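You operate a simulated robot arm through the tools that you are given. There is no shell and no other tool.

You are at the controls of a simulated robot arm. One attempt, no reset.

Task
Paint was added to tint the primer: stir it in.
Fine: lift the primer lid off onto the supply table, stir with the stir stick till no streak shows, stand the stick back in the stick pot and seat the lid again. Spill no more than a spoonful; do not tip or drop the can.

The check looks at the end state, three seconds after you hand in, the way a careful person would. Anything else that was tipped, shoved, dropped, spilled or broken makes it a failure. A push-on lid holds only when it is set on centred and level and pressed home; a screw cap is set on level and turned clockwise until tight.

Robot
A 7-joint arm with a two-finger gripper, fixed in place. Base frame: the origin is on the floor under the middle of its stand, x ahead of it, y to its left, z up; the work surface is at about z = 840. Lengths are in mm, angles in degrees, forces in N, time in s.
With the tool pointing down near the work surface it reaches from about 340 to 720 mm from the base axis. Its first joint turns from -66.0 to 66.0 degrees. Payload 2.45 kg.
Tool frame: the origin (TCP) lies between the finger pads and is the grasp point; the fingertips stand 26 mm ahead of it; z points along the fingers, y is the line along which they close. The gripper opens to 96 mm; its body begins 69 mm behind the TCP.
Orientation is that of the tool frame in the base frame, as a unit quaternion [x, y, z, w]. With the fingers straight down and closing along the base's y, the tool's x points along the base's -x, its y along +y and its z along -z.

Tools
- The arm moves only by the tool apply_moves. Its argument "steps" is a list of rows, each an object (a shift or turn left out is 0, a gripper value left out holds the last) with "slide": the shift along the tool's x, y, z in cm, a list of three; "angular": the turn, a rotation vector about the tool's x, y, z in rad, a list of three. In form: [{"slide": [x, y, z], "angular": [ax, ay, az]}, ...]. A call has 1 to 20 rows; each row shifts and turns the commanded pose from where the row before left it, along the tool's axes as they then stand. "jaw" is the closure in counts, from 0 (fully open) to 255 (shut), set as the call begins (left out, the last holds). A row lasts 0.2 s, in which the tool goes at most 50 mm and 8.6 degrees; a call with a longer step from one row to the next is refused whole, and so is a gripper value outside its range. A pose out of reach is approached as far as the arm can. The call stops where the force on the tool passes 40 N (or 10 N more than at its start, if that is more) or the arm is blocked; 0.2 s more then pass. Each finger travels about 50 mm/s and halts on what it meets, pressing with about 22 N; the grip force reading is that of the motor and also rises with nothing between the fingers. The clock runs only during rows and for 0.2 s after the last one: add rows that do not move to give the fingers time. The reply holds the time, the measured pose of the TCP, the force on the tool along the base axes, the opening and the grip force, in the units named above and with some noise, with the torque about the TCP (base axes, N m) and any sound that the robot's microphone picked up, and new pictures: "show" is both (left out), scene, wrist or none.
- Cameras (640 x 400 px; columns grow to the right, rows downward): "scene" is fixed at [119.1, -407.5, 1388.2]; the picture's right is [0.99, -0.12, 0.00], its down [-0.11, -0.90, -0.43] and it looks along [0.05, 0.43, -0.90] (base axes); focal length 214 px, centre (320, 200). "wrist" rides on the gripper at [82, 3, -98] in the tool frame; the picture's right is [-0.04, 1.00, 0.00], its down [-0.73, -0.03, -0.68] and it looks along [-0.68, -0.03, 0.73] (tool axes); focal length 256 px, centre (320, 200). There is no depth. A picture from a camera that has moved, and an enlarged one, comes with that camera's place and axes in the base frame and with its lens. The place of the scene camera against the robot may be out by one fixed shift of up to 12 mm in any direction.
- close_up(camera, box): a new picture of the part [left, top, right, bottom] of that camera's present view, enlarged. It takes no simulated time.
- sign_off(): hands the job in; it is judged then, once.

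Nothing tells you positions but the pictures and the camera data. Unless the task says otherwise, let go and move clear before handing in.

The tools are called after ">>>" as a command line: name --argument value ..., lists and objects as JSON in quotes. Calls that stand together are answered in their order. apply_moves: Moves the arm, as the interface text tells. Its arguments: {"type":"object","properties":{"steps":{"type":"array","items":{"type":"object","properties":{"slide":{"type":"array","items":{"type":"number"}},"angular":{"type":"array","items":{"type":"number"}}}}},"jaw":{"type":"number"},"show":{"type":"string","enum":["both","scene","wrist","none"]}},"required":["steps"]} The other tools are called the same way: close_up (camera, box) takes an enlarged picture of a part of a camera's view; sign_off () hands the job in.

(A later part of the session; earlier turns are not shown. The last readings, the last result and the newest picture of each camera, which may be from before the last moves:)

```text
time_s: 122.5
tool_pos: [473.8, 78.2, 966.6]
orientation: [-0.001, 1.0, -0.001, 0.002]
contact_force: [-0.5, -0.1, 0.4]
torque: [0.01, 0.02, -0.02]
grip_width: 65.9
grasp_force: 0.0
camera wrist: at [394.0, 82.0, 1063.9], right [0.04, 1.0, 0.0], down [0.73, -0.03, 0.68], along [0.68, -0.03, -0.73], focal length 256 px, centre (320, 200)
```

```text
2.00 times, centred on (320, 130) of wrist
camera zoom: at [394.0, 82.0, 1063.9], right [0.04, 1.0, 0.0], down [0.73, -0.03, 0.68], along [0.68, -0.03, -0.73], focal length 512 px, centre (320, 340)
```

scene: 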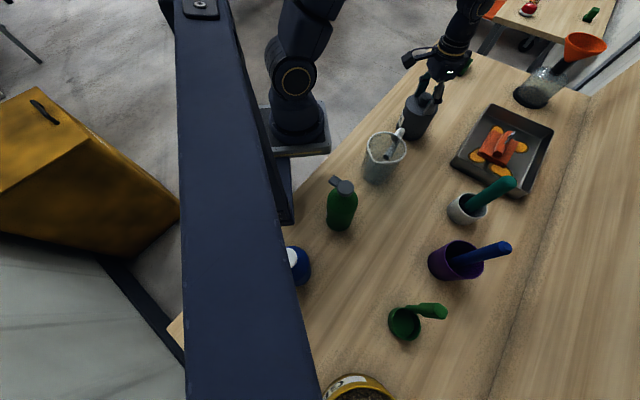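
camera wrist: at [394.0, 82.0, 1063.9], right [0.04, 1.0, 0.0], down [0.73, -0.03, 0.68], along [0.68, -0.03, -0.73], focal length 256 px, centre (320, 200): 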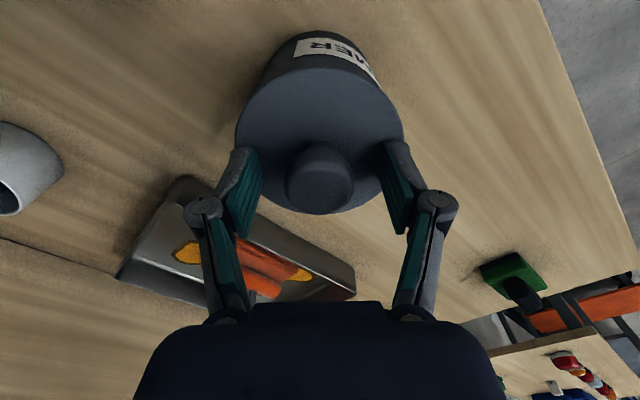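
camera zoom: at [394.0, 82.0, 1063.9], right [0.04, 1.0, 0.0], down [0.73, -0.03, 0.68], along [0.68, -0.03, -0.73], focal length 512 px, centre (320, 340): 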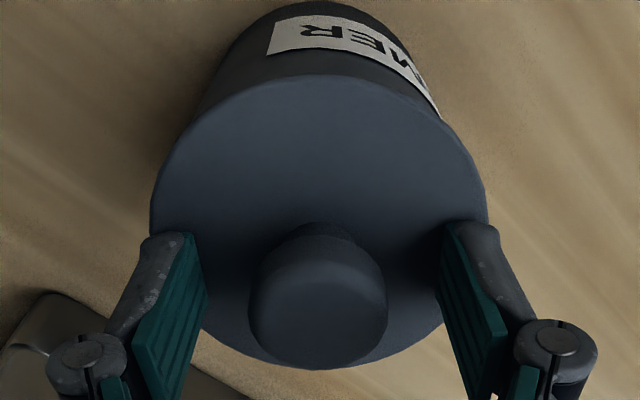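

The lid has slid about 2.5 mm toward -x, so it wasn't locked yet. I'll raise the open fingers clear and take a clean look.

>>> apply_moves --steps '[{"slide": [0, 0, -1.0]}, {"slide": [0, 0, -2.5]}, {"slide": [0, 0, -3.0]}, {}]' --show "both"

>>> close_up --camera "scene" --box '[390, 80, 450, 150]'

>>> close_up --camera "scene" --box '[400, 90, 440, 125]'

>>> close_up --camera "wrist" --box '[220, 0, 420, 200]'

```text
time_s: 123.5
tool_pos: [472.2, 79.6, 1030.1]
orientation: [-0.001, 1.0, -0.001, 0.002]
contact_force: [0.4, 0.1, -0.8]
torque: [0.0, 0.01, 0.02]
grip_width: 65.9
grasp_force: 0.1
camera wrist: at [391.9, 82.1, 1127.6], right [0.04, 1.0, 0.0], down [0.73, -0.03, 0.68], along [0.68, -0.03, -0.73], focal length 256 px, centre (320, 200)
```

scene: 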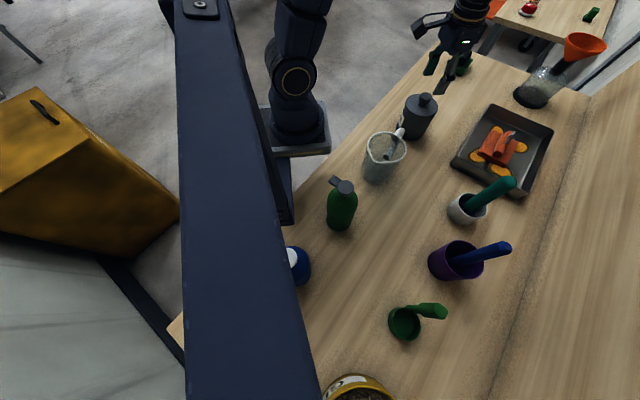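
wrist: 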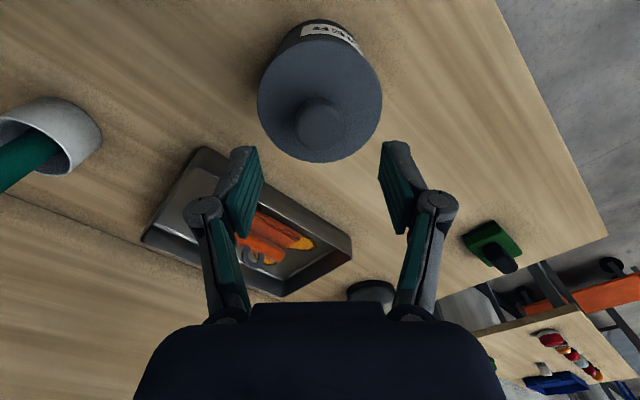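

```text
5.71 times, centred on (420, 115) of scene
camera zoom: at [119.1, -407.5, 1388.2], right [0.99, -0.12, 0.0], down [-0.11, -0.9, -0.43], along [0.05, 0.43, -0.9], focal length 1226 px, centre (-251, 686)
```

zoom: 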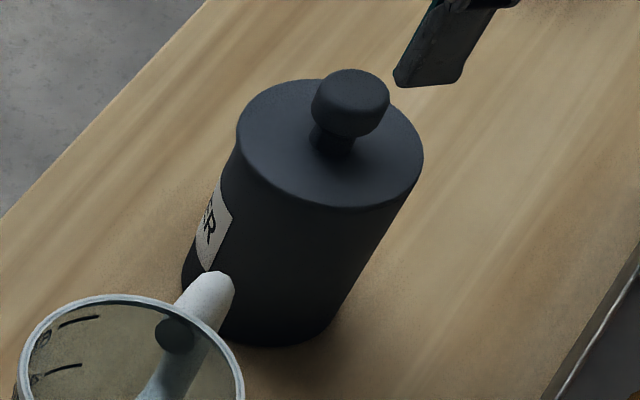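

```text
11.43 times, centred on (420, 108) of scene
camera zoom: at [119.1, -407.5, 1388.2], right [0.99, -0.12, 0.0], down [-0.11, -0.9, -0.43], along [0.05, 0.43, -0.9], focal length 2451 px, centre (-823, 1257)
```

zoom: 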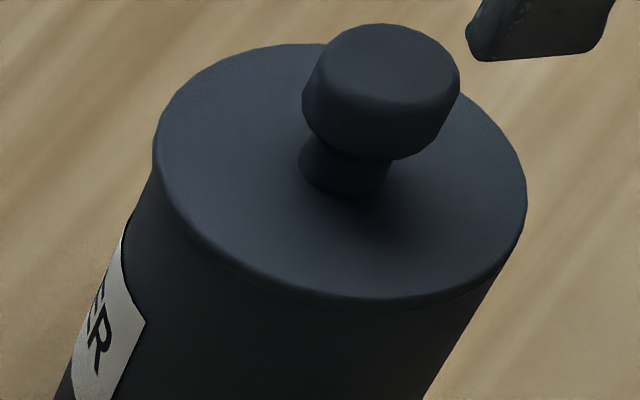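

```text
2.00 times, centred on (320, 100) of wrist
camera zoom: at [391.9, 82.1, 1127.6], right [0.04, 1.0, 0.0], down [0.73, -0.03, 0.68], along [0.68, -0.03, -0.73], focal length 512 px, centre (320, 400)
```

zoom: 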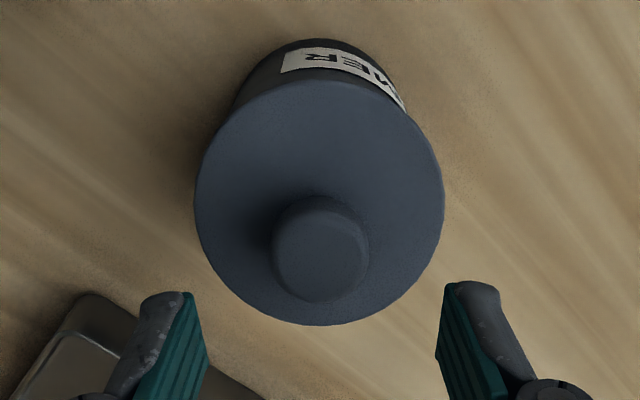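

The lid is level and at its original height but about 2 mm off in -x. I'll re-grip the knob lower down, so that clamped fingers can recentre it and then press on the plate without slipping.

>>> apply_moves --steps '[{"slide": [-0.05, -0.1, 1.5]}, {"slide": [0, 0, 2.0]}, {"slide": [0, 0, 1.5]}, {"slide": [0, 0, 0.9]}, {}]' --show "none"

>>> close_up --camera "wrist" --box '[220, 30, 420, 230]'

>>> apply_moves --steps '[{}]' --show "none"

```text
time_s: 124.7
tool_pos: [472.6, 79.9, 973.2]
orientation: [0.0, 1.0, -0.001, 0.003]
contact_force: [-1.4, -0.1, 0.0]
torque: [0.0, 0.0, -0.02]
grip_width: 65.8
grasp_force: 0.1
```

```text
2.00 times, centred on (320, 130) of wrist
camera zoom: at [393.0, 82.1, 1070.3], right [0.04, 1.0, 0.0], down [0.73, -0.03, 0.68], along [0.68, -0.03, -0.73], focal length 512 px, centre (320, 340)
```

zoom: 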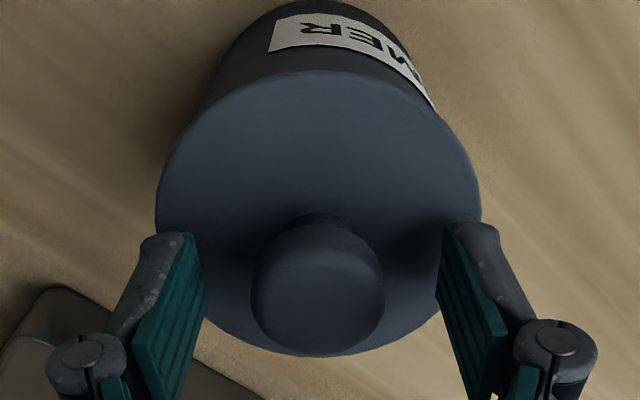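

```text
time_s: 125.1
tool_pos: [473.4, 79.0, 972.1]
orientation: [-0.001, 1.0, -0.001, 0.003]
contact_force: [-0.7, -0.8, 0.1]
torque: [0.0, -0.02, -0.04]
grip_width: 65.7
grasp_force: 0.0
```

Centred in y, with a tiny 0.3° tilt left from the force stop, which I'll correct. Then lower 4 mm and close on the knob.

>>> apply_moves --steps '[{"slide": [0, 0, 0.2], "angular": [0, 0.006, 0]}, {"slide": [0, 0, 0.2]}, {}]' --show "none"

>>> apply_moves --steps '[{}, {}, {}, {}]' --jaw 255 --show "none"

>>> close_up --camera "scene" --box '[390, 80, 450, 150]'

>>> close_up --camera "wrist" --box '[220, 30, 420, 230]'

```text
time_s: 125.9
tool_pos: [473.5, 79.8, 968.5]
orientation: [-0.001, 1.0, 0.0, -0.001]
contact_force: [0.2, -0.5, 0.2]
torque: [0.0, 0.0, -0.01]
grip_width: 65.8
grasp_force: 0.1
```

```text
time_s: 126.9
tool_pos: [474.0, 78.0, 970.6]
orientation: [0.0, 1.0, -0.002, 0.001]
contact_force: [0.6, -8.5, 24.8]
torque: [-0.1, 0.09, 0.0]
grip_width: 31.9
grasp_force: 21.7
```

```text
5.71 times, centred on (420, 115) of scene
camera zoom: at [118.7, -407.8, 1388.1], right [0.99, -0.12, 0.0], down [-0.11, -0.9, -0.43], along [0.05, 0.43, -0.9], focal length 1226 px, centre (-251, 686)
```

zoom: 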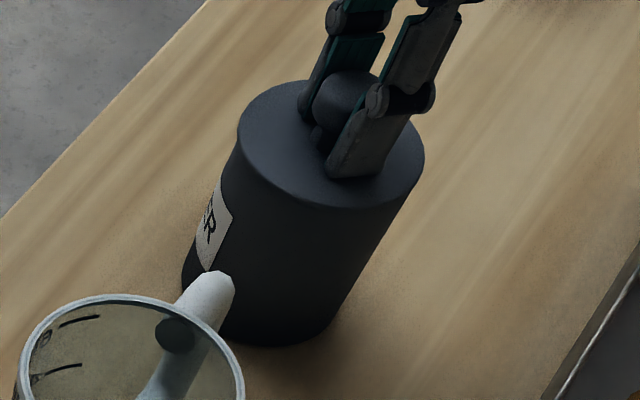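

```text
2.00 times, centred on (320, 130) of wrist
camera zoom: at [394.2, 81.5, 1067.8], right [0.04, 1.0, 0.0], down [0.73, -0.03, 0.68], along [0.68, -0.03, -0.73], focal length 512 px, centre (320, 340)
```

zoom: 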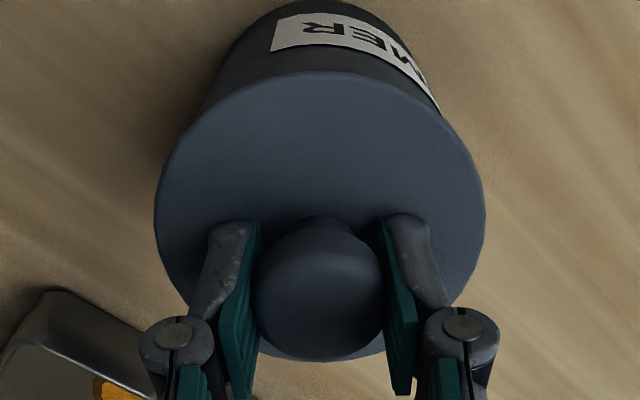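

The closed fingertips now bear on the lid plate with 25 N while clamping the knob, exactly what I need. The lid is about 1.2 mm off in -x, so I'll ease up, shift, and press again.

>>> apply_moves --steps '[{"slide": [0, 0, -0.15]}, {"slide": [-0.13, 0, 0]}, {}]' --show "none"

>>> close_up --camera "scene" --box '[390, 80, 450, 150]'

>>> close_up --camera "scene" --box '[400, 90, 440, 125]'

```text
time_s: 127.7
tool_pos: [476.0, 78.1, 969.9]
orientation: [-0.001, 1.0, -0.001, -0.002]
contact_force: [-0.8, 0.2, 0.1]
torque: [0.0, -0.03, -0.03]
grip_width: 31.4
grasp_force: 22.3
```

```text
5.71 times, centred on (420, 115) of scene
camera zoom: at [119.1, -407.5, 1388.2], right [0.99, -0.12, 0.0], down [-0.11, -0.9, -0.43], along [0.05, 0.43, -0.9], focal length 1226 px, centre (-251, 686)
```

zoom: 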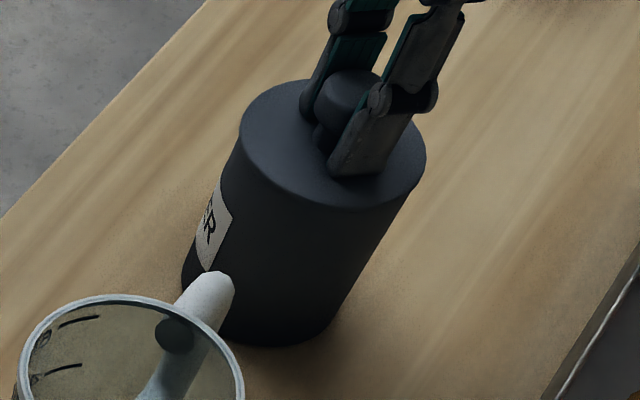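

```text
11.43 times, centred on (420, 108) of scene
camera zoom: at [119.1, -407.5, 1388.2], right [0.99, -0.12, 0.0], down [-0.11, -0.9, -0.43], along [0.05, 0.43, -0.9], focal length 2451 px, centre (-823, 1257)
```

zoom: 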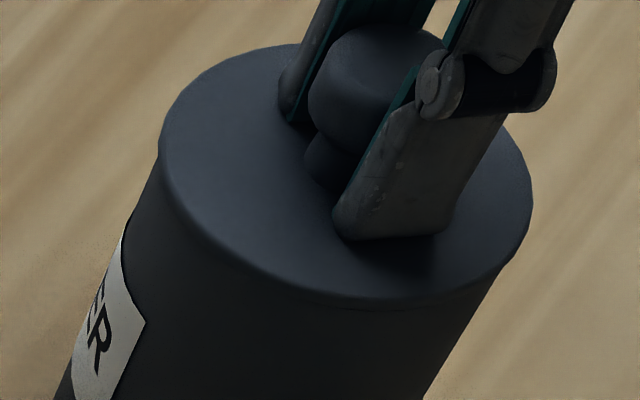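

The lid now matches its original position. I'll press straight down, stepwise, toward about 35–40 N.

>>> apply_moves --steps '[{"slide": [0, 0, 0.1]}, {"slide": [0, 0, 0.05]}, {}]' --show "none"

>>> apply_moves --steps '[{"slide": [0, 0, 0.05]}, {}]' --show "none"

>>> apply_moves --steps '[{"slide": [0, 0, 0.05]}, {}]' --show "none"

```text
time_s: 128.5
tool_pos: [476.6, 78.2, 969.6]
orientation: [-0.001, 1.0, -0.001, 0.0]
contact_force: [-9.7, -0.5, 30.0]
torque: [0.05, 0.29, 0.01]
grip_width: 31.5
grasp_force: 22.5
```

```text
time_s: 128.9
tool_pos: [477.6, 77.4, 969.1]
orientation: [0.0, 1.0, -0.001, 0.001]
contact_force: [0.4, -0.3, 6.6]
torque: [0.02, 0.07, -0.01]
grip_width: 31.7
grasp_force: 21.7
stopped in row 1: the force on the tool passed its limit at 44 N (the readings are from after the stop); the commanded pose is now the measured one
```

```text
time_s: 129.5
tool_pos: [478.7, 78.5, 970.2]
orientation: [0.0, 1.0, -0.001, 0.001]
contact_force: [0.6, -2.6, 23.3]
torque: [0.0, 0.33, 0.0]
grip_width: 31.6
grasp_force: 21.7
```

It was pressed to 44 N while centred. I'll ease off gently while still holding the knob, to see from the force whether the lid resists lifting.

>>> apply_moves --steps '[{"slide": [0, 0, -0.1]}, {}]' --show "none"

>>> apply_moves --steps '[{"slide": [0, 0, -0.1]}, {}]' --show "none"

>>> close_up --camera "scene" --box '[400, 90, 440, 125]'

>>> close_up --camera "scene" --box '[390, 80, 450, 150]'

```text
time_s: 130.1
tool_pos: [476.6, 79.0, 969.1]
orientation: [-0.001, 1.0, -0.001, 0.0]
contact_force: [3.7, -0.5, 11.3]
torque: [0.07, -0.53, 0.0]
grip_width: 31.6
grasp_force: 22.0
```

```text
time_s: 130.7
tool_pos: [475.6, 79.4, 969.1]
orientation: [-0.001, 1.0, -0.001, -0.003]
contact_force: [0.7, -0.2, 0.1]
torque: [-0.01, 0.07, 0.0]
grip_width: 31.7
grasp_force: 21.6
```

```text
11.43 times, centred on (420, 108) of scene
camera zoom: at [119.1, -407.5, 1388.2], right [0.99, -0.12, 0.0], down [-0.11, -0.9, -0.43], along [0.05, 0.43, -0.9], focal length 2451 px, centre (-823, 1257)
```

zoom: 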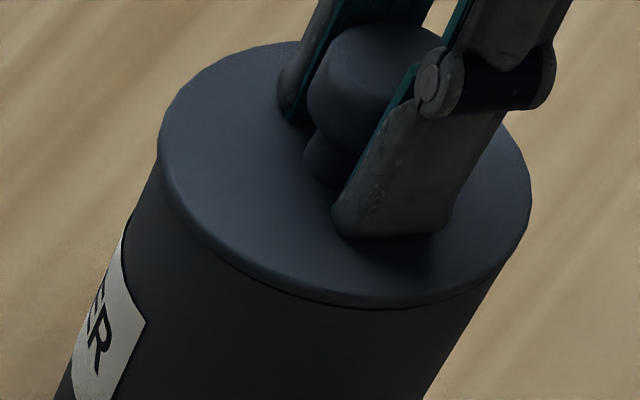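

```text
5.71 times, centred on (420, 115) of scene
camera zoom: at [119.1, -407.5, 1388.2], right [0.99, -0.12, 0.0], down [-0.11, -0.9, -0.43], along [0.05, 0.43, -0.9], focal length 1226 px, centre (-251, 686)
```

zoom: 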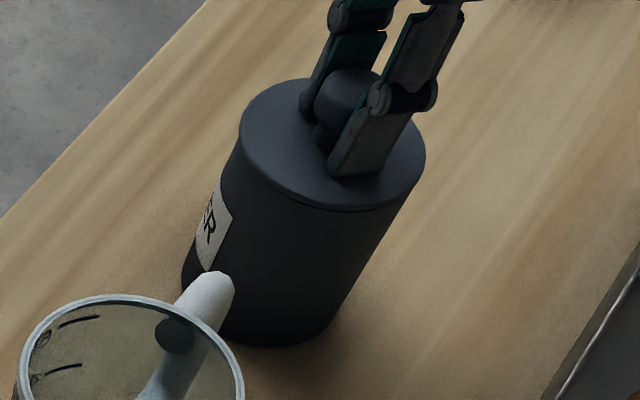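

The force just went to zero, so it's neutral, though I notice a faint line under the lid edge. I'll raise another 1 mm and watch whether the force turns into a pull or the lid simply lifts.

>>> apply_moves --steps '[{"slide": [0, 0, -0.1]}, {}]' --show "none"

>>> close_up --camera "scene" --box '[400, 90, 440, 125]'

>>> apply_moves --steps '[{"slide": [0, 0, -0.1]}, {}]' --show "none"

>>> close_up --camera "scene" --box '[400, 90, 440, 125]'

```text
time_s: 131.3
tool_pos: [476.4, 77.7, 971.9]
orientation: [-0.001, 1.0, -0.001, -0.001]
contact_force: [-0.2, -0.1, 0.2]
torque: [0.01, -0.02, 0.02]
grip_width: 31.5
grasp_force: 21.7
```

```text
11.43 times, centred on (420, 108) of scene
camera zoom: at [119.1, -407.5, 1388.2], right [0.99, -0.12, 0.0], down [-0.11, -0.9, -0.43], along [0.05, 0.43, -0.9], focal length 2451 px, centre (-823, 1257)
```

zoom: 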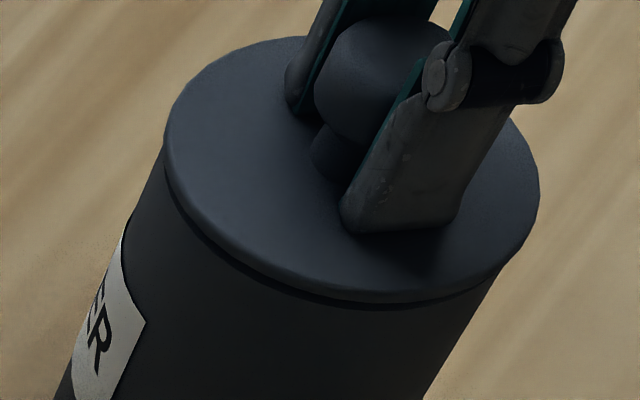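

```text
time_s: 131.9
tool_pos: [477.1, 78.5, 972.9]
orientation: [-0.001, 1.0, -0.001, 0.0]
contact_force: [-0.3, 0.0, -1.8]
torque: [-0.01, 0.01, -0.04]
grip_width: 31.4
grasp_force: 22.1
```

```text
11.43 times, centred on (420, 108) of scene
camera zoom: at [119.1, -407.5, 1388.2], right [0.99, -0.12, 0.0], down [-0.11, -0.9, -0.43], along [0.05, 0.43, -0.9], focal length 2451 px, centre (-823, 1257)
```

zoom: 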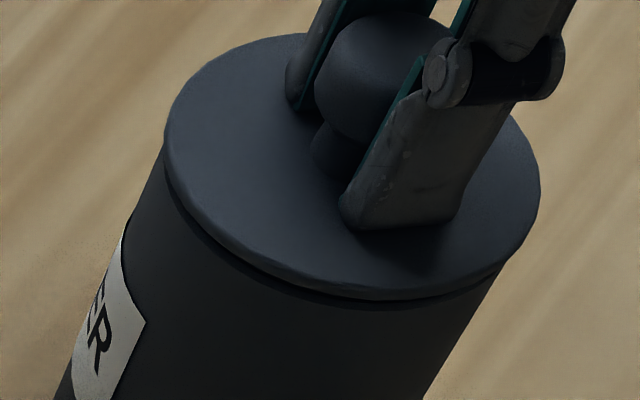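

The lid lifts freely by a couple of millimetres, so it isn't clearly locked. I'll press it again while centred, then back off in very fine steps reading the force each time, to tell whether there's any retention.

>>> apply_moves --steps '[{"slide": [0, 0, 0.15]}, {"slide": [0, 0, 0.15]}, {}]' --show "none"

>>> close_up --camera "scene" --box '[400, 90, 440, 125]'

>>> apply_moves --steps '[{"slide": [0, 0, 0.1]}, {}]' --show "none"

>>> apply_moves --steps '[{"slide": [0, 0, 0.1]}, {}]' --show "none"

```text
time_s: 132.7
tool_pos: [475.9, 77.6, 969.6]
orientation: [0.0, 1.0, -0.001, 0.001]
contact_force: [-1.6, 0.3, 4.7]
torque: [0.08, -0.1, 0.01]
grip_width: 31.5
grasp_force: 21.9
```

```text
11.43 times, centred on (420, 108) of scene
camera zoom: at [119.0, -407.5, 1388.2], right [0.99, -0.12, 0.0], down [-0.11, -0.9, -0.43], along [0.05, 0.43, -0.9], focal length 2451 px, centre (-823, 1257)
```

zoom: 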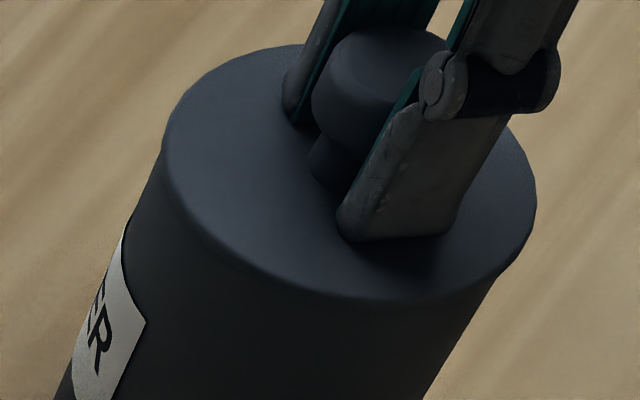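

```text
time_s: 133.3
tool_pos: [475.8, 78.3, 968.6]
orientation: [-0.002, 1.0, -0.001, 0.0]
contact_force: [-6.7, 0.6, 22.7]
torque: [0.02, 0.29, 0.03]
grip_width: 31.6
grasp_force: 22.3
```

```text
time_s: 134.0
tool_pos: [477.5, 79.1, 969.0]
orientation: [0.0, 1.0, 0.0, 0.002]
contact_force: [0.1, -0.2, 6.8]
torque: [-0.04, 0.17, -0.04]
grip_width: 31.5
grasp_force: 22.4
stopped in row 2: the force on the tool passed its limit at 41 N (the readings are from after the stop); the commanded pose is now the measured one
```

Pressed to 41 N again. Now I'll back off in 0.4 mm steps and read the force each time.

>>> apply_moves --steps '[{"slide": [0, 0, -0.04]}, {}]' --show "none"

>>> apply_moves --steps '[{"slide": [0, 0, -0.04]}, {}]' --show "none"

>>> apply_moves --steps '[{"slide": [0, 0, -0.04]}, {}]' --show "none"

>>> apply_moves --steps '[{"slide": [0, 0, -0.04]}, {}]' --show "none"

>>> apply_moves --steps '[{"slide": [0, 0, -0.04]}, {}]' --show "none"

>>> close_up --camera "scene" --box '[400, 90, 440, 125]'

```text
time_s: 134.6
tool_pos: [477.2, 78.7, 969.4]
orientation: [-0.001, 1.0, 0.0, 0.001]
contact_force: [0.7, 1.0, 0.3]
torque: [-0.01, -0.05, -0.01]
grip_width: 31.4
grasp_force: 22.1
```

```text
time_s: 135.2
tool_pos: [475.8, 77.9, 970.0]
orientation: [-0.001, 1.0, -0.001, 0.001]
contact_force: [0.2, -0.1, 0.2]
torque: [0.01, 0.01, -0.03]
grip_width: 31.5
grasp_force: 22.3
```

```text
time_s: 135.8
tool_pos: [477.6, 77.9, 970.3]
orientation: [0.0, 1.0, -0.001, 0.002]
contact_force: [-0.1, 0.5, -0.9]
torque: [0.02, 0.02, 0.01]
grip_width: 31.4
grasp_force: 22.4
```

```text
time_s: 136.4
tool_pos: [476.5, 78.9, 970.6]
orientation: [-0.001, 1.0, 0.0, 0.001]
contact_force: [0.1, -0.2, -0.2]
torque: [-0.01, 0.03, 0.02]
grip_width: 31.4
grasp_force: 21.3
```

```text
time_s: 137.0
tool_pos: [476.9, 78.4, 972.2]
orientation: [-0.001, 1.0, 0.0, 0.001]
contact_force: [0.5, 0.7, -0.1]
torque: [0.01, -0.02, 0.0]
grip_width: 31.4
grasp_force: 21.6
```

```text
11.43 times, centred on (420, 108) of scene
camera zoom: at [119.1, -407.5, 1388.2], right [0.99, -0.12, 0.0], down [-0.11, -0.9, -0.43], along [0.05, 0.43, -0.9], focal length 2451 px, centre (-823, 1257)
```

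zoom: 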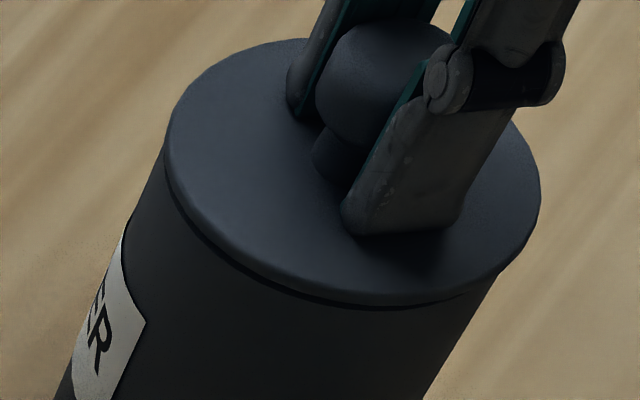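

There is no retention at all in this fine test; the lid simply rests. I'll set it back down with a slight -x correction, then release and compare its position carefully with the very first images.

>>> apply_moves --steps '[{"slide": [0.08, 0, 0]}, {"slide": [0, 0, 0.15]}, {"slide": [0, 0, 0.12]}, {}]' --show "none"

>>> close_up --camera "scene" --box '[400, 90, 440, 125]'

>>> close_up --camera "scene" --box '[390, 80, 450, 150]'

```text
time_s: 138.0
tool_pos: [476.7, 77.4, 968.3]
orientation: [0.0, 1.0, 0.001, 0.002]
contact_force: [-6.9, -0.9, 34.2]
torque: [0.03, 0.31, -0.02]
grip_width: 31.8
grasp_force: 21.8
```

```text
11.43 times, centred on (420, 108) of scene
camera zoom: at [118.4, -407.6, 1388.2], right [0.99, -0.12, 0.0], down [-0.11, -0.9, -0.43], along [0.05, 0.43, -0.9], focal length 2451 px, centre (-823, 1257)
```

zoom: 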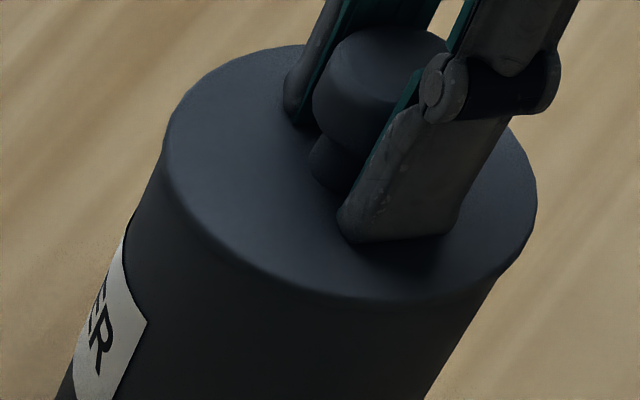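

```text
5.71 times, centred on (420, 115) of scene
camera zoom: at [118.4, -407.6, 1388.2], right [0.99, -0.12, 0.0], down [-0.11, -0.9, -0.43], along [0.05, 0.43, -0.9], focal length 1226 px, centre (-251, 686)
```

zoom: 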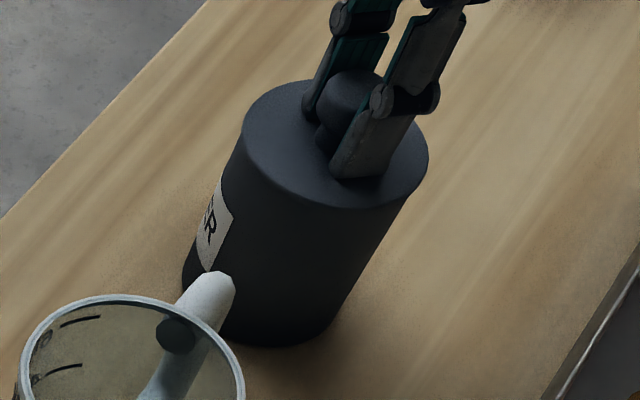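

Pressed at 34 N and well centred. I'll ease to near-zero force, open the fingers, and rise without disturbing it.

>>> apply_moves --steps '[{"slide": [0, 0, -0.16]}, {}]' --show "none"

>>> apply_moves --steps '[{}, {}, {}, {}]' --jaw 80 --show "none"

>>> apply_moves --steps '[{"slide": [0, 0, -1.0]}, {"slide": [0, 0, -2.5]}, {"slide": [0, 0, -3.5]}, {}]' --show "both"

>>> close_up --camera "scene" --box '[390, 80, 450, 150]'

>>> close_up --camera "scene" --box '[400, 90, 440, 125]'

```text
time_s: 138.6
tool_pos: [476.5, 78.0, 969.6]
orientation: [0.0, 1.0, 0.0, 0.001]
contact_force: [1.0, -0.9, 17.8]
torque: [0.04, -0.39, 0.03]
grip_width: 31.1
grasp_force: 22.2
```

```text
time_s: 139.6
tool_pos: [475.4, 78.5, 968.7]
orientation: [-0.001, 1.0, 0.0, 0.001]
contact_force: [-0.9, -0.3, -0.6]
torque: [0.0, -0.03, -0.02]
grip_width: 65.9
grasp_force: 0.0
```

```text
time_s: 140.6
tool_pos: [476.9, 76.0, 1040.6]
orientation: [-0.001, 1.0, 0.0, 0.001]
contact_force: [0.3, -0.2, 0.5]
torque: [-0.03, 0.01, -0.02]
grip_width: 65.7
grasp_force: 0.0
camera wrist: at [396.4, 79.1, 1138.6], right [0.04, 1.0, 0.0], down [0.73, -0.03, 0.68], along [0.68, -0.03, -0.73], focal length 256 px, centre (320, 200)
```

scene: 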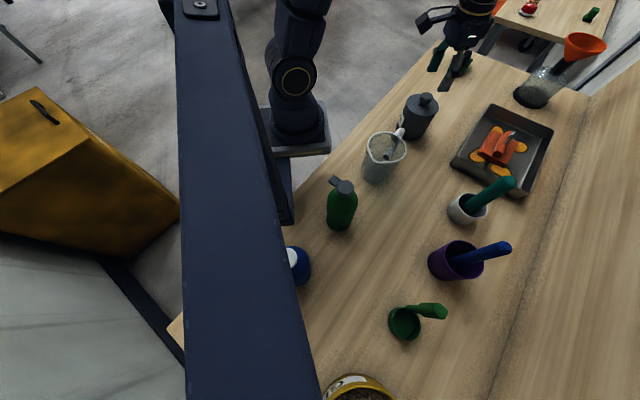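
wrist: 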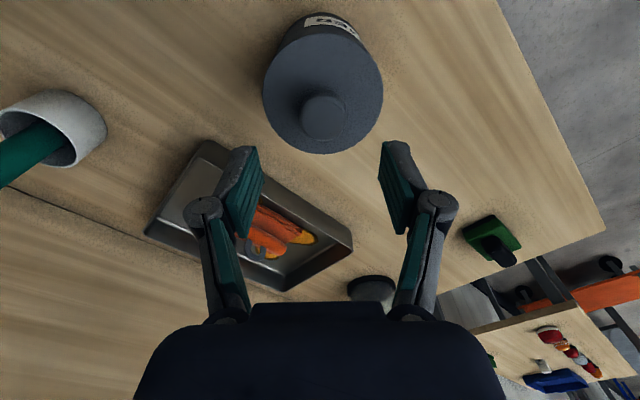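

```text
5.71 times, centred on (420, 115) of scene
camera zoom: at [119.1, -407.5, 1388.2], right [0.99, -0.12, 0.0], down [-0.11, -0.9, -0.43], along [0.05, 0.43, -0.9], focal length 1226 px, centre (-251, 686)
```

zoom: 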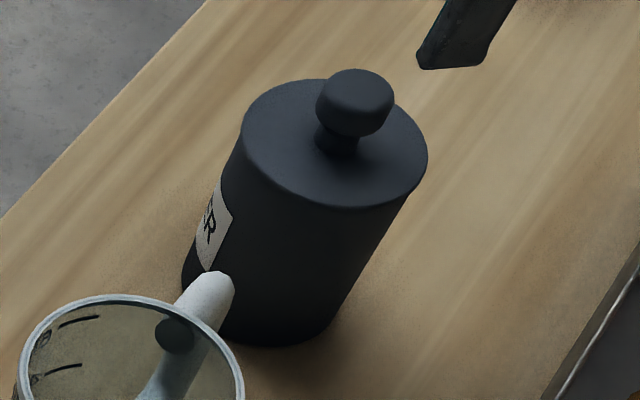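

```text
11.43 times, centred on (420, 108) of scene
camera zoom: at [119.1, -407.5, 1388.2], right [0.99, -0.12, 0.0], down [-0.11, -0.9, -0.43], along [0.05, 0.43, -0.9], focal length 2451 px, centre (-823, 1257)
```

zoom: 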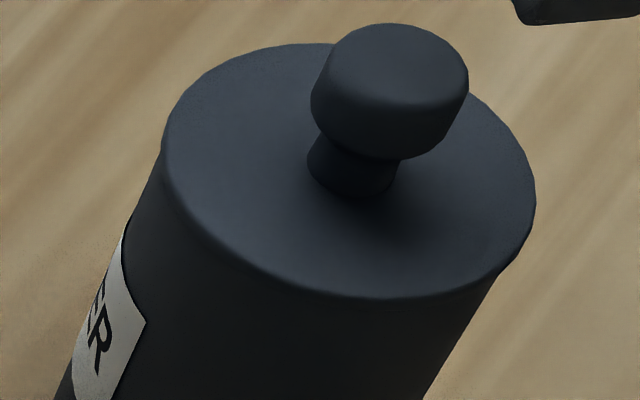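

The lid now matches the original picture to within about a pixel. For a second, independent check I'll return to my early viewing pose and compare lid-to-label spacing with the original image.

>>> apply_moves --steps '[{"slide": [0, 0, -1.5]}, {"slide": [3.4, -0.1, 0]}, {"slide": [3.4, -0.1, 0]}, {"slide": [3.4, -0.1, 0]}, {}, {}]' --show "wrist"

>>> close_up --camera "wrist" --box '[270, 95, 390, 235]'

```text
time_s: 142.0
tool_pos: [374.5, 73.4, 1053.6]
orientation: [-0.002, 1.0, -0.001, 0.001]
contact_force: [0.2, -0.2, 0.4]
torque: [0.02, 0.01, 0.02]
grip_width: 66.1
grasp_force: 0.1
camera wrist: at [294.5, 76.6, 1152.5], right [0.04, 1.0, 0.0], down [0.73, -0.03, 0.68], along [0.68, -0.03, -0.73], focal length 256 px, centre (320, 200)
```

wrist: 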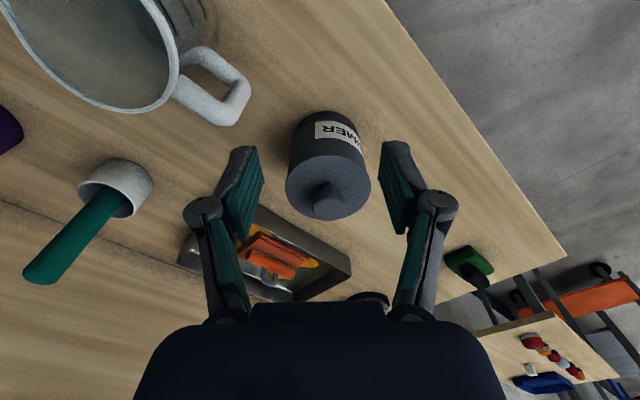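

```text
2.86 times, centred on (330, 165) of wrist
camera zoom: at [294.5, 76.6, 1152.5], right [0.04, 1.0, 0.0], down [0.73, -0.03, 0.68], along [0.68, -0.03, -0.73], focal length 731 px, centre (291, 300)
```

zoom: 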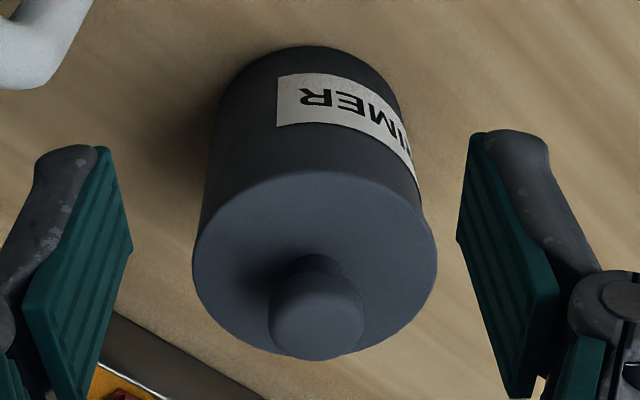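

Lid-to-label spacing matches the original to about half a millimetre. To find out whether it is actually holding now, I'll grip the knob lightly at the original height and try extremely small upward steps, stopping at the first sign of a pull.

>>> apply_moves --steps '[{"slide": [-3.35, 0.12, 0]}, {"slide": [-3.35, 0.12, 0]}, {"slide": [-3.35, 0.12, 0]}, {}, {"slide": [0, 0, 1.5]}, {"slide": [0, 0, 1.5]}, {}, {}]' --show "none"

>>> close_up --camera "wrist" --box '[220, 20, 420, 220]'

>>> apply_moves --steps '[{}]' --show "none"

```text
time_s: 143.8
tool_pos: [478.6, 78.2, 1023.3]
orientation: [-0.001, 1.0, -0.001, 0.001]
contact_force: [-0.5, 0.1, 0.7]
torque: [0.0, 0.0, 0.02]
grip_width: 65.6
grasp_force: 0.1
```

```text
2.00 times, centred on (320, 120) of wrist
camera zoom: at [397.9, 81.1, 1121.8], right [0.04, 1.0, 0.0], down [0.73, -0.03, 0.68], along [0.68, -0.03, -0.73], focal length 512 px, centre (320, 360)
```

zoom: 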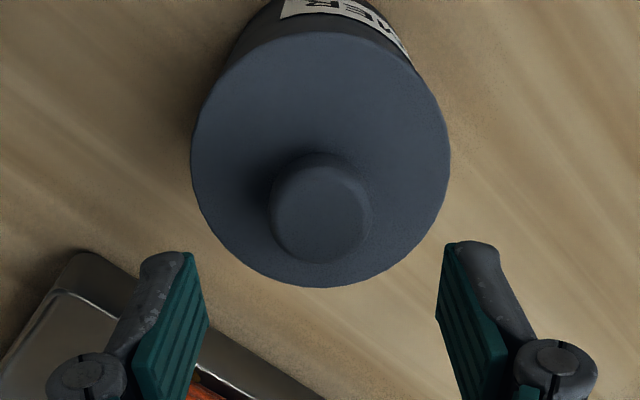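

```text
time_s: 144.2
tool_pos: [478.0, 78.7, 1024.1]
orientation: [-0.001, 1.0, 0.0, 0.001]
contact_force: [1.7, 0.0, 0.9]
torque: [0.01, 0.0, 0.0]
grip_width: 65.5
grasp_force: 0.1
```

Aligned in y; 3 mm too far in x. I'll correct, lower to the original grip height and close gently.

>>> apply_moves --steps '[{"slide": [0.3, 0, 0]}, {"slide": [0, 0, 1.5]}, {"slide": [0, 0, 1.5]}, {"slide": [0, 0, 1.4]}, {}, {}]' --show "none"

>>> close_up --camera "wrist" --box '[220, 20, 420, 220]'

>>> close_up --camera "scene" --box '[390, 80, 450, 150]'

```text
time_s: 145.6
tool_pos: [471.8, 76.5, 980.4]
orientation: [-0.001, 1.0, -0.001, 0.0]
contact_force: [-0.8, 0.0, 0.4]
torque: [0.0, -0.05, 0.01]
grip_width: 66.0
grasp_force: 0.1
```

```text
2.00 times, centred on (320, 120) of wrist
camera zoom: at [391.5, 80.1, 1078.9], right [0.04, 1.0, 0.0], down [0.73, -0.03, 0.68], along [0.68, -0.03, -0.73], focal length 512 px, centre (320, 360)
```

zoom: 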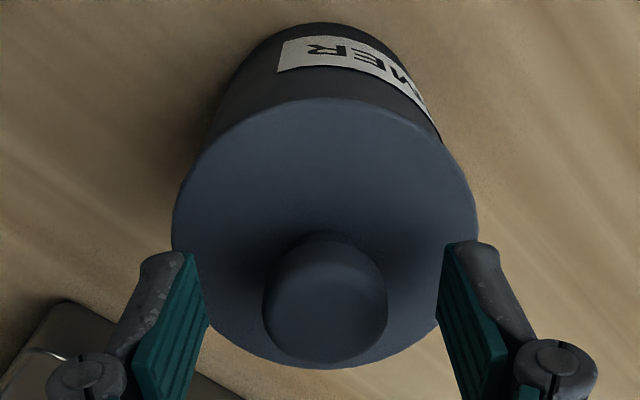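

```text
5.71 times, centred on (420, 115) of scene
camera zoom: at [119.1, -407.5, 1388.2], right [0.99, -0.12, 0.0], down [-0.11, -0.9, -0.43], along [0.05, 0.43, -0.9], focal length 1226 px, centre (-251, 686)
```

zoom: 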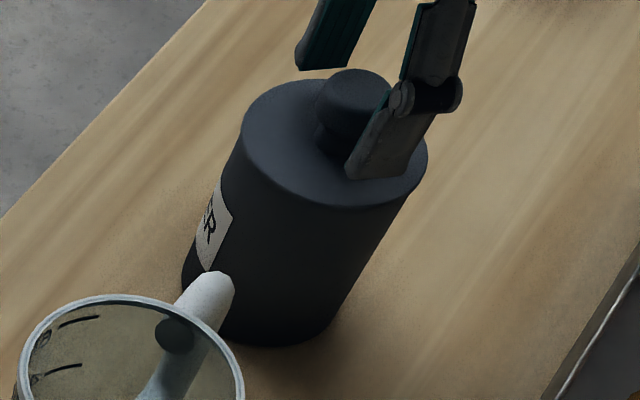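

I overshot a little; the knob is about +1.3 mm in y and +2–3 mm in x from the TCP. I'll adjust, then close.

>>> apply_moves --steps '[{"slide": [-0.2, 0.12, 0]}, {}, {}]' --show "none"

>>> close_up --camera "wrist" --box '[220, 20, 420, 220]'

```text
time_s: 146.4
tool_pos: [473.2, 79.1, 980.7]
orientation: [0.0, 1.0, -0.001, 0.0]
contact_force: [-0.5, -0.1, 0.8]
torque: [-0.01, -0.03, -0.03]
grip_width: 65.8
grasp_force: 0.1
```

```text
2.00 times, centred on (320, 120) of wrist
camera zoom: at [393.6, 82.1, 1079.4], right [0.04, 1.0, 0.0], down [0.73, -0.03, 0.68], along [0.68, -0.03, -0.73], focal length 512 px, centre (320, 360)
```

zoom: 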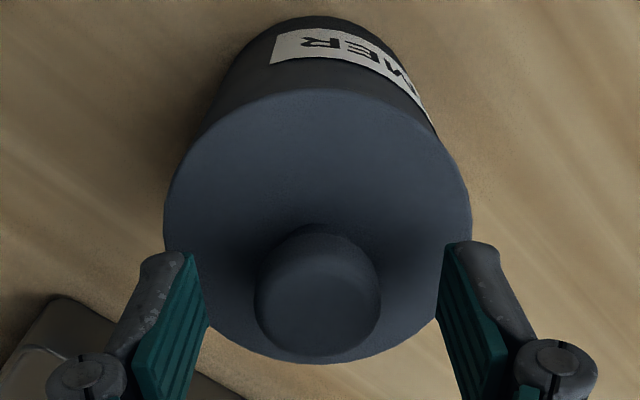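

Within 0.7 mm now. I'll close on the knob and read the force.

>>> apply_moves --steps '[{"slide": [0, -0.05, 0]}, {}]' --show "none"

>>> apply_moves --steps '[{}, {}, {}, {}, {}]' --jaw 255 --show "none"

>>> close_up --camera "scene" --box '[400, 90, 440, 125]'

>>> apply_moves --steps '[{"slide": [0, 0, -0.02]}, {}]' --show "none"

```text
time_s: 147.0
tool_pos: [474.1, 78.5, 981.5]
orientation: [-0.001, 1.0, -0.001, 0.001]
contact_force: [-0.4, 0.6, 0.2]
torque: [0.02, 0.0, 0.01]
grip_width: 65.8
grasp_force: 0.1
```

```text
time_s: 148.2
tool_pos: [472.9, 79.0, 980.3]
orientation: [0.0, 1.0, 0.0, 0.002]
contact_force: [-0.5, -0.3, 4.9]
torque: [0.01, 0.05, -0.01]
grip_width: 32.0
grasp_force: 22.0
```

```text
11.43 times, centred on (420, 108) of scene
camera zoom: at [119.0, -407.5, 1388.2], right [0.99, -0.12, 0.0], down [-0.11, -0.9, -0.43], along [0.05, 0.43, -0.9], focal length 2451 px, centre (-823, 1257)
```

zoom: 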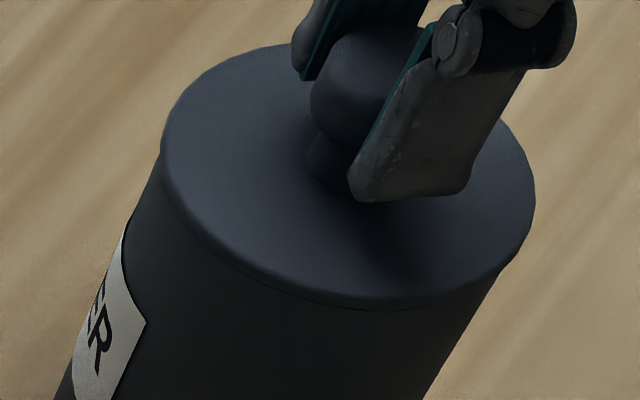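

```text
time_s: 148.8
tool_pos: [474.4, 78.6, 981.0]
orientation: [0.0, 1.0, 0.0, 0.001]
contact_force: [-0.2, 1.5, 1.1]
torque: [0.01, -0.08, 0.02]
grip_width: 31.8
grasp_force: 21.9
```

Gripped with the force near zero. Now tiny upward steps.

>>> apply_moves --steps '[{"slide": [0, 0, -0.012]}, {}]' --show "none"

>>> apply_moves --steps '[{"slide": [0, 0, -0.012]}, {}]' --show "none"

>>> apply_moves --steps '[{"slide": [0, 0, -0.012]}, {}]' --show "none"

>>> apply_moves --steps '[{"slide": [0, 0, -0.012]}, {}]' --show "none"

>>> close_up --camera "scene" --box '[400, 90, 440, 125]'

```text
time_s: 149.4
tool_pos: [473.5, 78.6, 982.2]
orientation: [-0.002, 1.0, 0.0, 0.0]
contact_force: [-0.6, -0.3, 0.2]
torque: [0.0, 0.0, 0.0]
grip_width: 32.0
grasp_force: 21.9
```

```text
time_s: 150.0
tool_pos: [474.0, 78.1, 982.0]
orientation: [-0.001, 1.0, -0.001, 0.001]
contact_force: [0.3, -0.4, 0.7]
torque: [-0.01, -0.01, -0.01]
grip_width: 32.1
grasp_force: 21.6
```

```text
time_s: 150.6
tool_pos: [474.3, 78.5, 982.8]
orientation: [0.0, 1.0, 0.0, 0.0]
contact_force: [0.0, 0.5, 0.8]
torque: [-0.01, -0.03, 0.01]
grip_width: 32.2
grasp_force: 21.7
```

```text
time_s: 151.2
tool_pos: [474.1, 78.4, 982.3]
orientation: [0.0, 1.0, -0.001, 0.001]
contact_force: [-0.3, 1.1, -0.6]
torque: [0.02, 0.01, 0.0]
grip_width: 32.0
grasp_force: 22.0
```

```text
11.43 times, centred on (420, 108) of scene
camera zoom: at [119.1, -407.5, 1388.2], right [0.99, -0.12, 0.0], down [-0.11, -0.9, -0.43], along [0.05, 0.43, -0.9], focal length 2451 px, centre (-823, 1257)
```

zoom: 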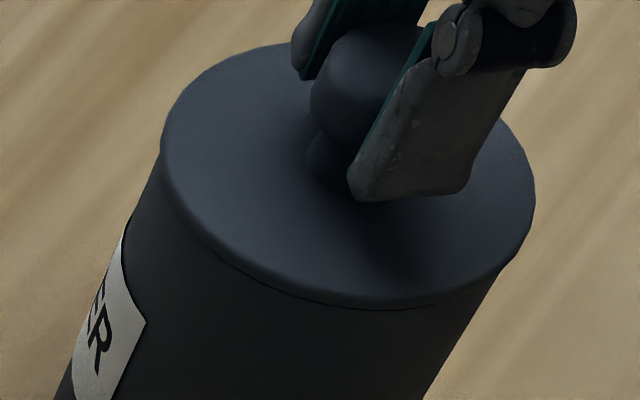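

The lid lifts with essentially no resistance, so it just rests there. I'll lower it, release, and this time press on the knob's centre with closed fingertips up to the force limit, with careful alignment.

>>> apply_moves --steps '[{"slide": [0, 0, 0.1]}, {}]' --show "none"

>>> apply_moves --steps '[{}, {}, {}, {}]' --jaw 80 --show "none"

>>> apply_moves --steps '[{"slide": [0, 0, -1.0]}, {"slide": [0, 0, -2.0]}, {"slide": [0, 0, -2.0]}, {}]' --show "none"

>>> close_up --camera "scene" --box '[400, 90, 440, 125]'

>>> apply_moves --steps '[{}, {}, {}, {}, {}]' --jaw 255 --show "wrist"

>>> close_up --camera "wrist" --box '[220, 0, 420, 200]'

```text
time_s: 151.8
tool_pos: [473.9, 78.8, 980.9]
orientation: [-0.001, 1.0, 0.0, 0.002]
contact_force: [-3.8, -1.0, 15.1]
torque: [0.01, 0.07, 0.02]
grip_width: 32.1
grasp_force: 22.3
```

```text
time_s: 152.8
tool_pos: [474.1, 78.8, 981.5]
orientation: [-0.001, 1.0, -0.001, 0.001]
contact_force: [-1.2, 0.9, 0.1]
torque: [-0.01, -0.01, 0.04]
grip_width: 65.6
grasp_force: 0.1
```

```text
time_s: 153.8
tool_pos: [474.4, 79.8, 1030.4]
orientation: [-0.001, 1.0, 0.0, 0.0]
contact_force: [0.0, 0.9, -0.4]
torque: [0.01, 0.0, -0.02]
grip_width: 66.2
grasp_force: 0.0
```

```text
11.43 times, centred on (420, 108) of scene
camera zoom: at [119.1, -407.5, 1388.2], right [0.99, -0.12, 0.0], down [-0.11, -0.9, -0.43], along [0.05, 0.43, -0.9], focal length 2451 px, centre (-823, 1257)
```

zoom: 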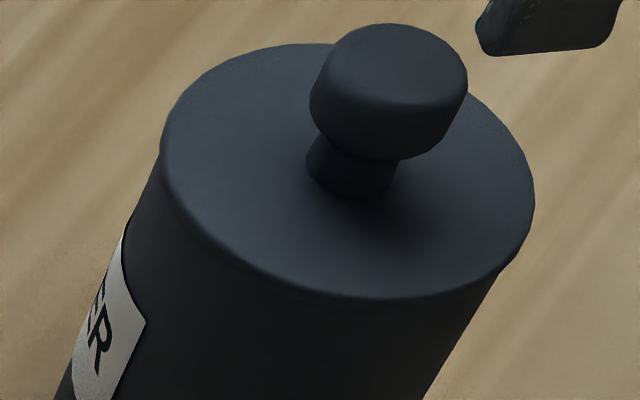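

```text
time_s: 155.0
tool_pos: [474.2, 78.6, 1030.2]
orientation: [-0.001, 1.0, -0.001, 0.001]
contact_force: [-0.1, 0.1, 0.8]
torque: [0.02, -0.02, -0.03]
grip_width: 0.1
grasp_force: 22.3
camera wrist: at [394.5, 82.6, 1128.2], right [0.04, 1.0, 0.0], down [0.73, -0.03, 0.68], along [0.68, -0.03, -0.73], focal length 256 px, centre (320, 200)
```

wrist: 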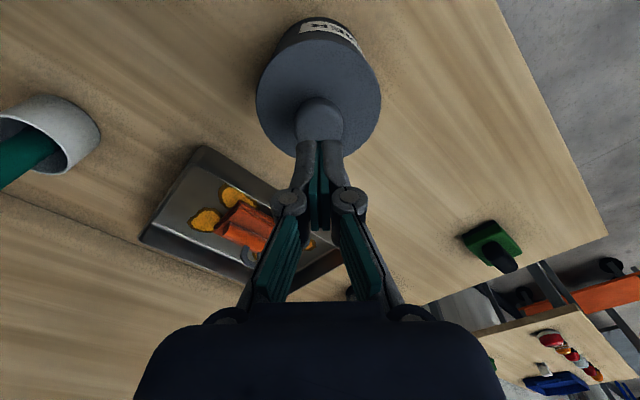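

```text
2.00 times, centred on (320, 100) of wrist
camera zoom: at [394.5, 82.6, 1128.2], right [0.04, 1.0, 0.0], down [0.73, -0.03, 0.68], along [0.68, -0.03, -0.73], focal length 512 px, centre (320, 400)
```

zoom: 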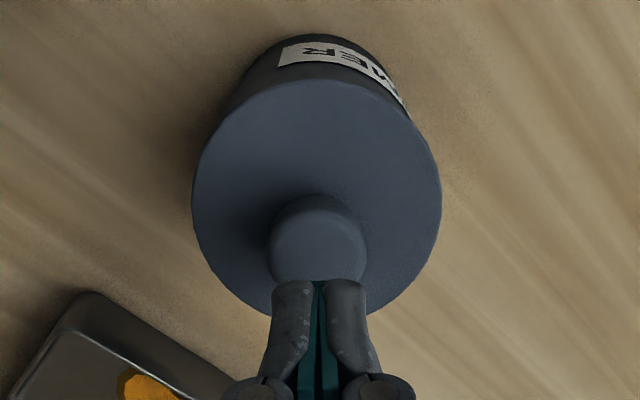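

The lid sits exactly at its reference position, and the closed fingers are over the knob. I'll press down on it.

>>> apply_moves --steps '[{"slide": [0, -0.05, 1.2]}, {"slide": [0, 0, 1.2]}, {"slide": [0, 0, 0.4]}, {}]' --show "none"

>>> close_up --camera "wrist" --box '[220, 20, 420, 220]'

>>> apply_moves --steps '[{"slide": [0, 0, 0.15]}, {"slide": [0, 0, 0.15]}, {}]' --show "none"

>>> apply_moves --steps '[{"slide": [0, 0, 0.1]}, {}]' --show "none"

```text
time_s: 156.0
tool_pos: [474.6, 78.7, 1002.2]
orientation: [-0.001, 1.0, -0.001, 0.0]
contact_force: [-0.1, -0.4, -0.7]
torque: [0.01, 0.0, 0.03]
grip_width: 0.0
grasp_force: 22.2
```

```text
2.00 times, centred on (320, 120) of wrist
camera zoom: at [394.0, 81.7, 1100.4], right [0.04, 1.0, 0.0], down [0.73, -0.03, 0.68], along [0.68, -0.03, -0.73], focal length 512 px, centre (320, 360)
```

zoom: 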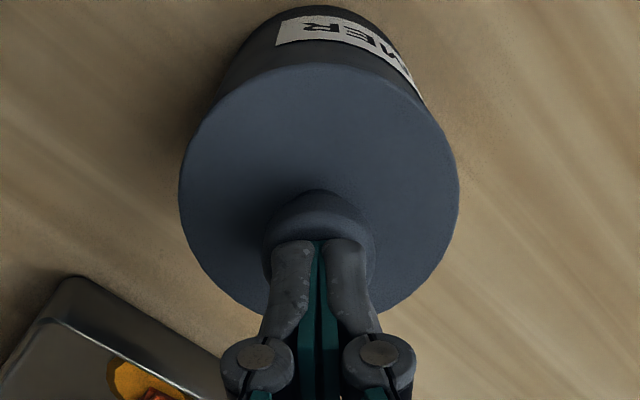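

```text
time_s: 156.8
tool_pos: [473.4, 78.8, 999.9]
orientation: [-0.001, 1.0, -0.001, 0.001]
contact_force: [-0.4, -0.2, 0.1]
torque: [-0.02, 0.01, 0.02]
grip_width: 0.2
grasp_force: 22.4
```

```text
time_s: 157.4
tool_pos: [474.1, 79.9, 997.8]
orientation: [0.0, 1.0, -0.001, 0.001]
contact_force: [0.0, -1.2, 1.4]
torque: [-0.02, 0.02, 0.02]
grip_width: 5.8
grasp_force: 22.2
```

Light contact. Continuing to press in 0.5 mm steps.

>>> apply_moves --steps '[{"slide": [0, 0, 0.06]}, {}]' --show "none"

>>> apply_moves --steps '[{"slide": [0, 0, 0.06]}, {}]' --show "none"

>>> apply_moves --steps '[{"slide": [0, 0, 0.06]}, {}]' --show "none"

>>> close_up --camera "scene" --box '[400, 90, 440, 125]'

```text
time_s: 158.0
tool_pos: [472.8, 80.7, 999.3]
orientation: [-0.001, 1.0, 0.0, 0.001]
contact_force: [-4.4, -1.7, 14.0]
torque: [-0.05, 0.15, 0.02]
grip_width: 6.0
grasp_force: 21.7
```

```text
time_s: 158.6
tool_pos: [474.6, 79.9, 998.4]
orientation: [-0.001, 1.0, 0.0, 0.002]
contact_force: [-8.4, -1.0, 36.7]
torque: [-0.03, 0.31, -0.02]
grip_width: 6.0
grasp_force: 21.7
```

```text
time_s: 159.1
tool_pos: [473.6, 79.8, 998.0]
orientation: [-0.001, 1.0, 0.0, 0.002]
contact_force: [-3.8, -0.4, 11.1]
torque: [-0.02, 0.1, 0.02]
grip_width: 6.2
grasp_force: 21.8
stopped in row 2: the force on the tool passed its limit at 49 N (the readings are from after the stop); the commanded pose is now the measured one
```

```text
11.43 times, centred on (420, 108) of scene
camera zoom: at [118.8, -407.5, 1388.2], right [0.99, -0.12, 0.0], down [-0.11, -0.9, -0.43], along [0.05, 0.43, -0.9], focal length 2451 px, centre (-823, 1257)
```

zoom: 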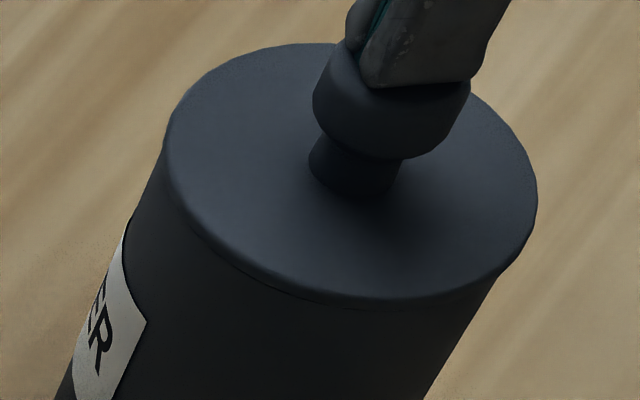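

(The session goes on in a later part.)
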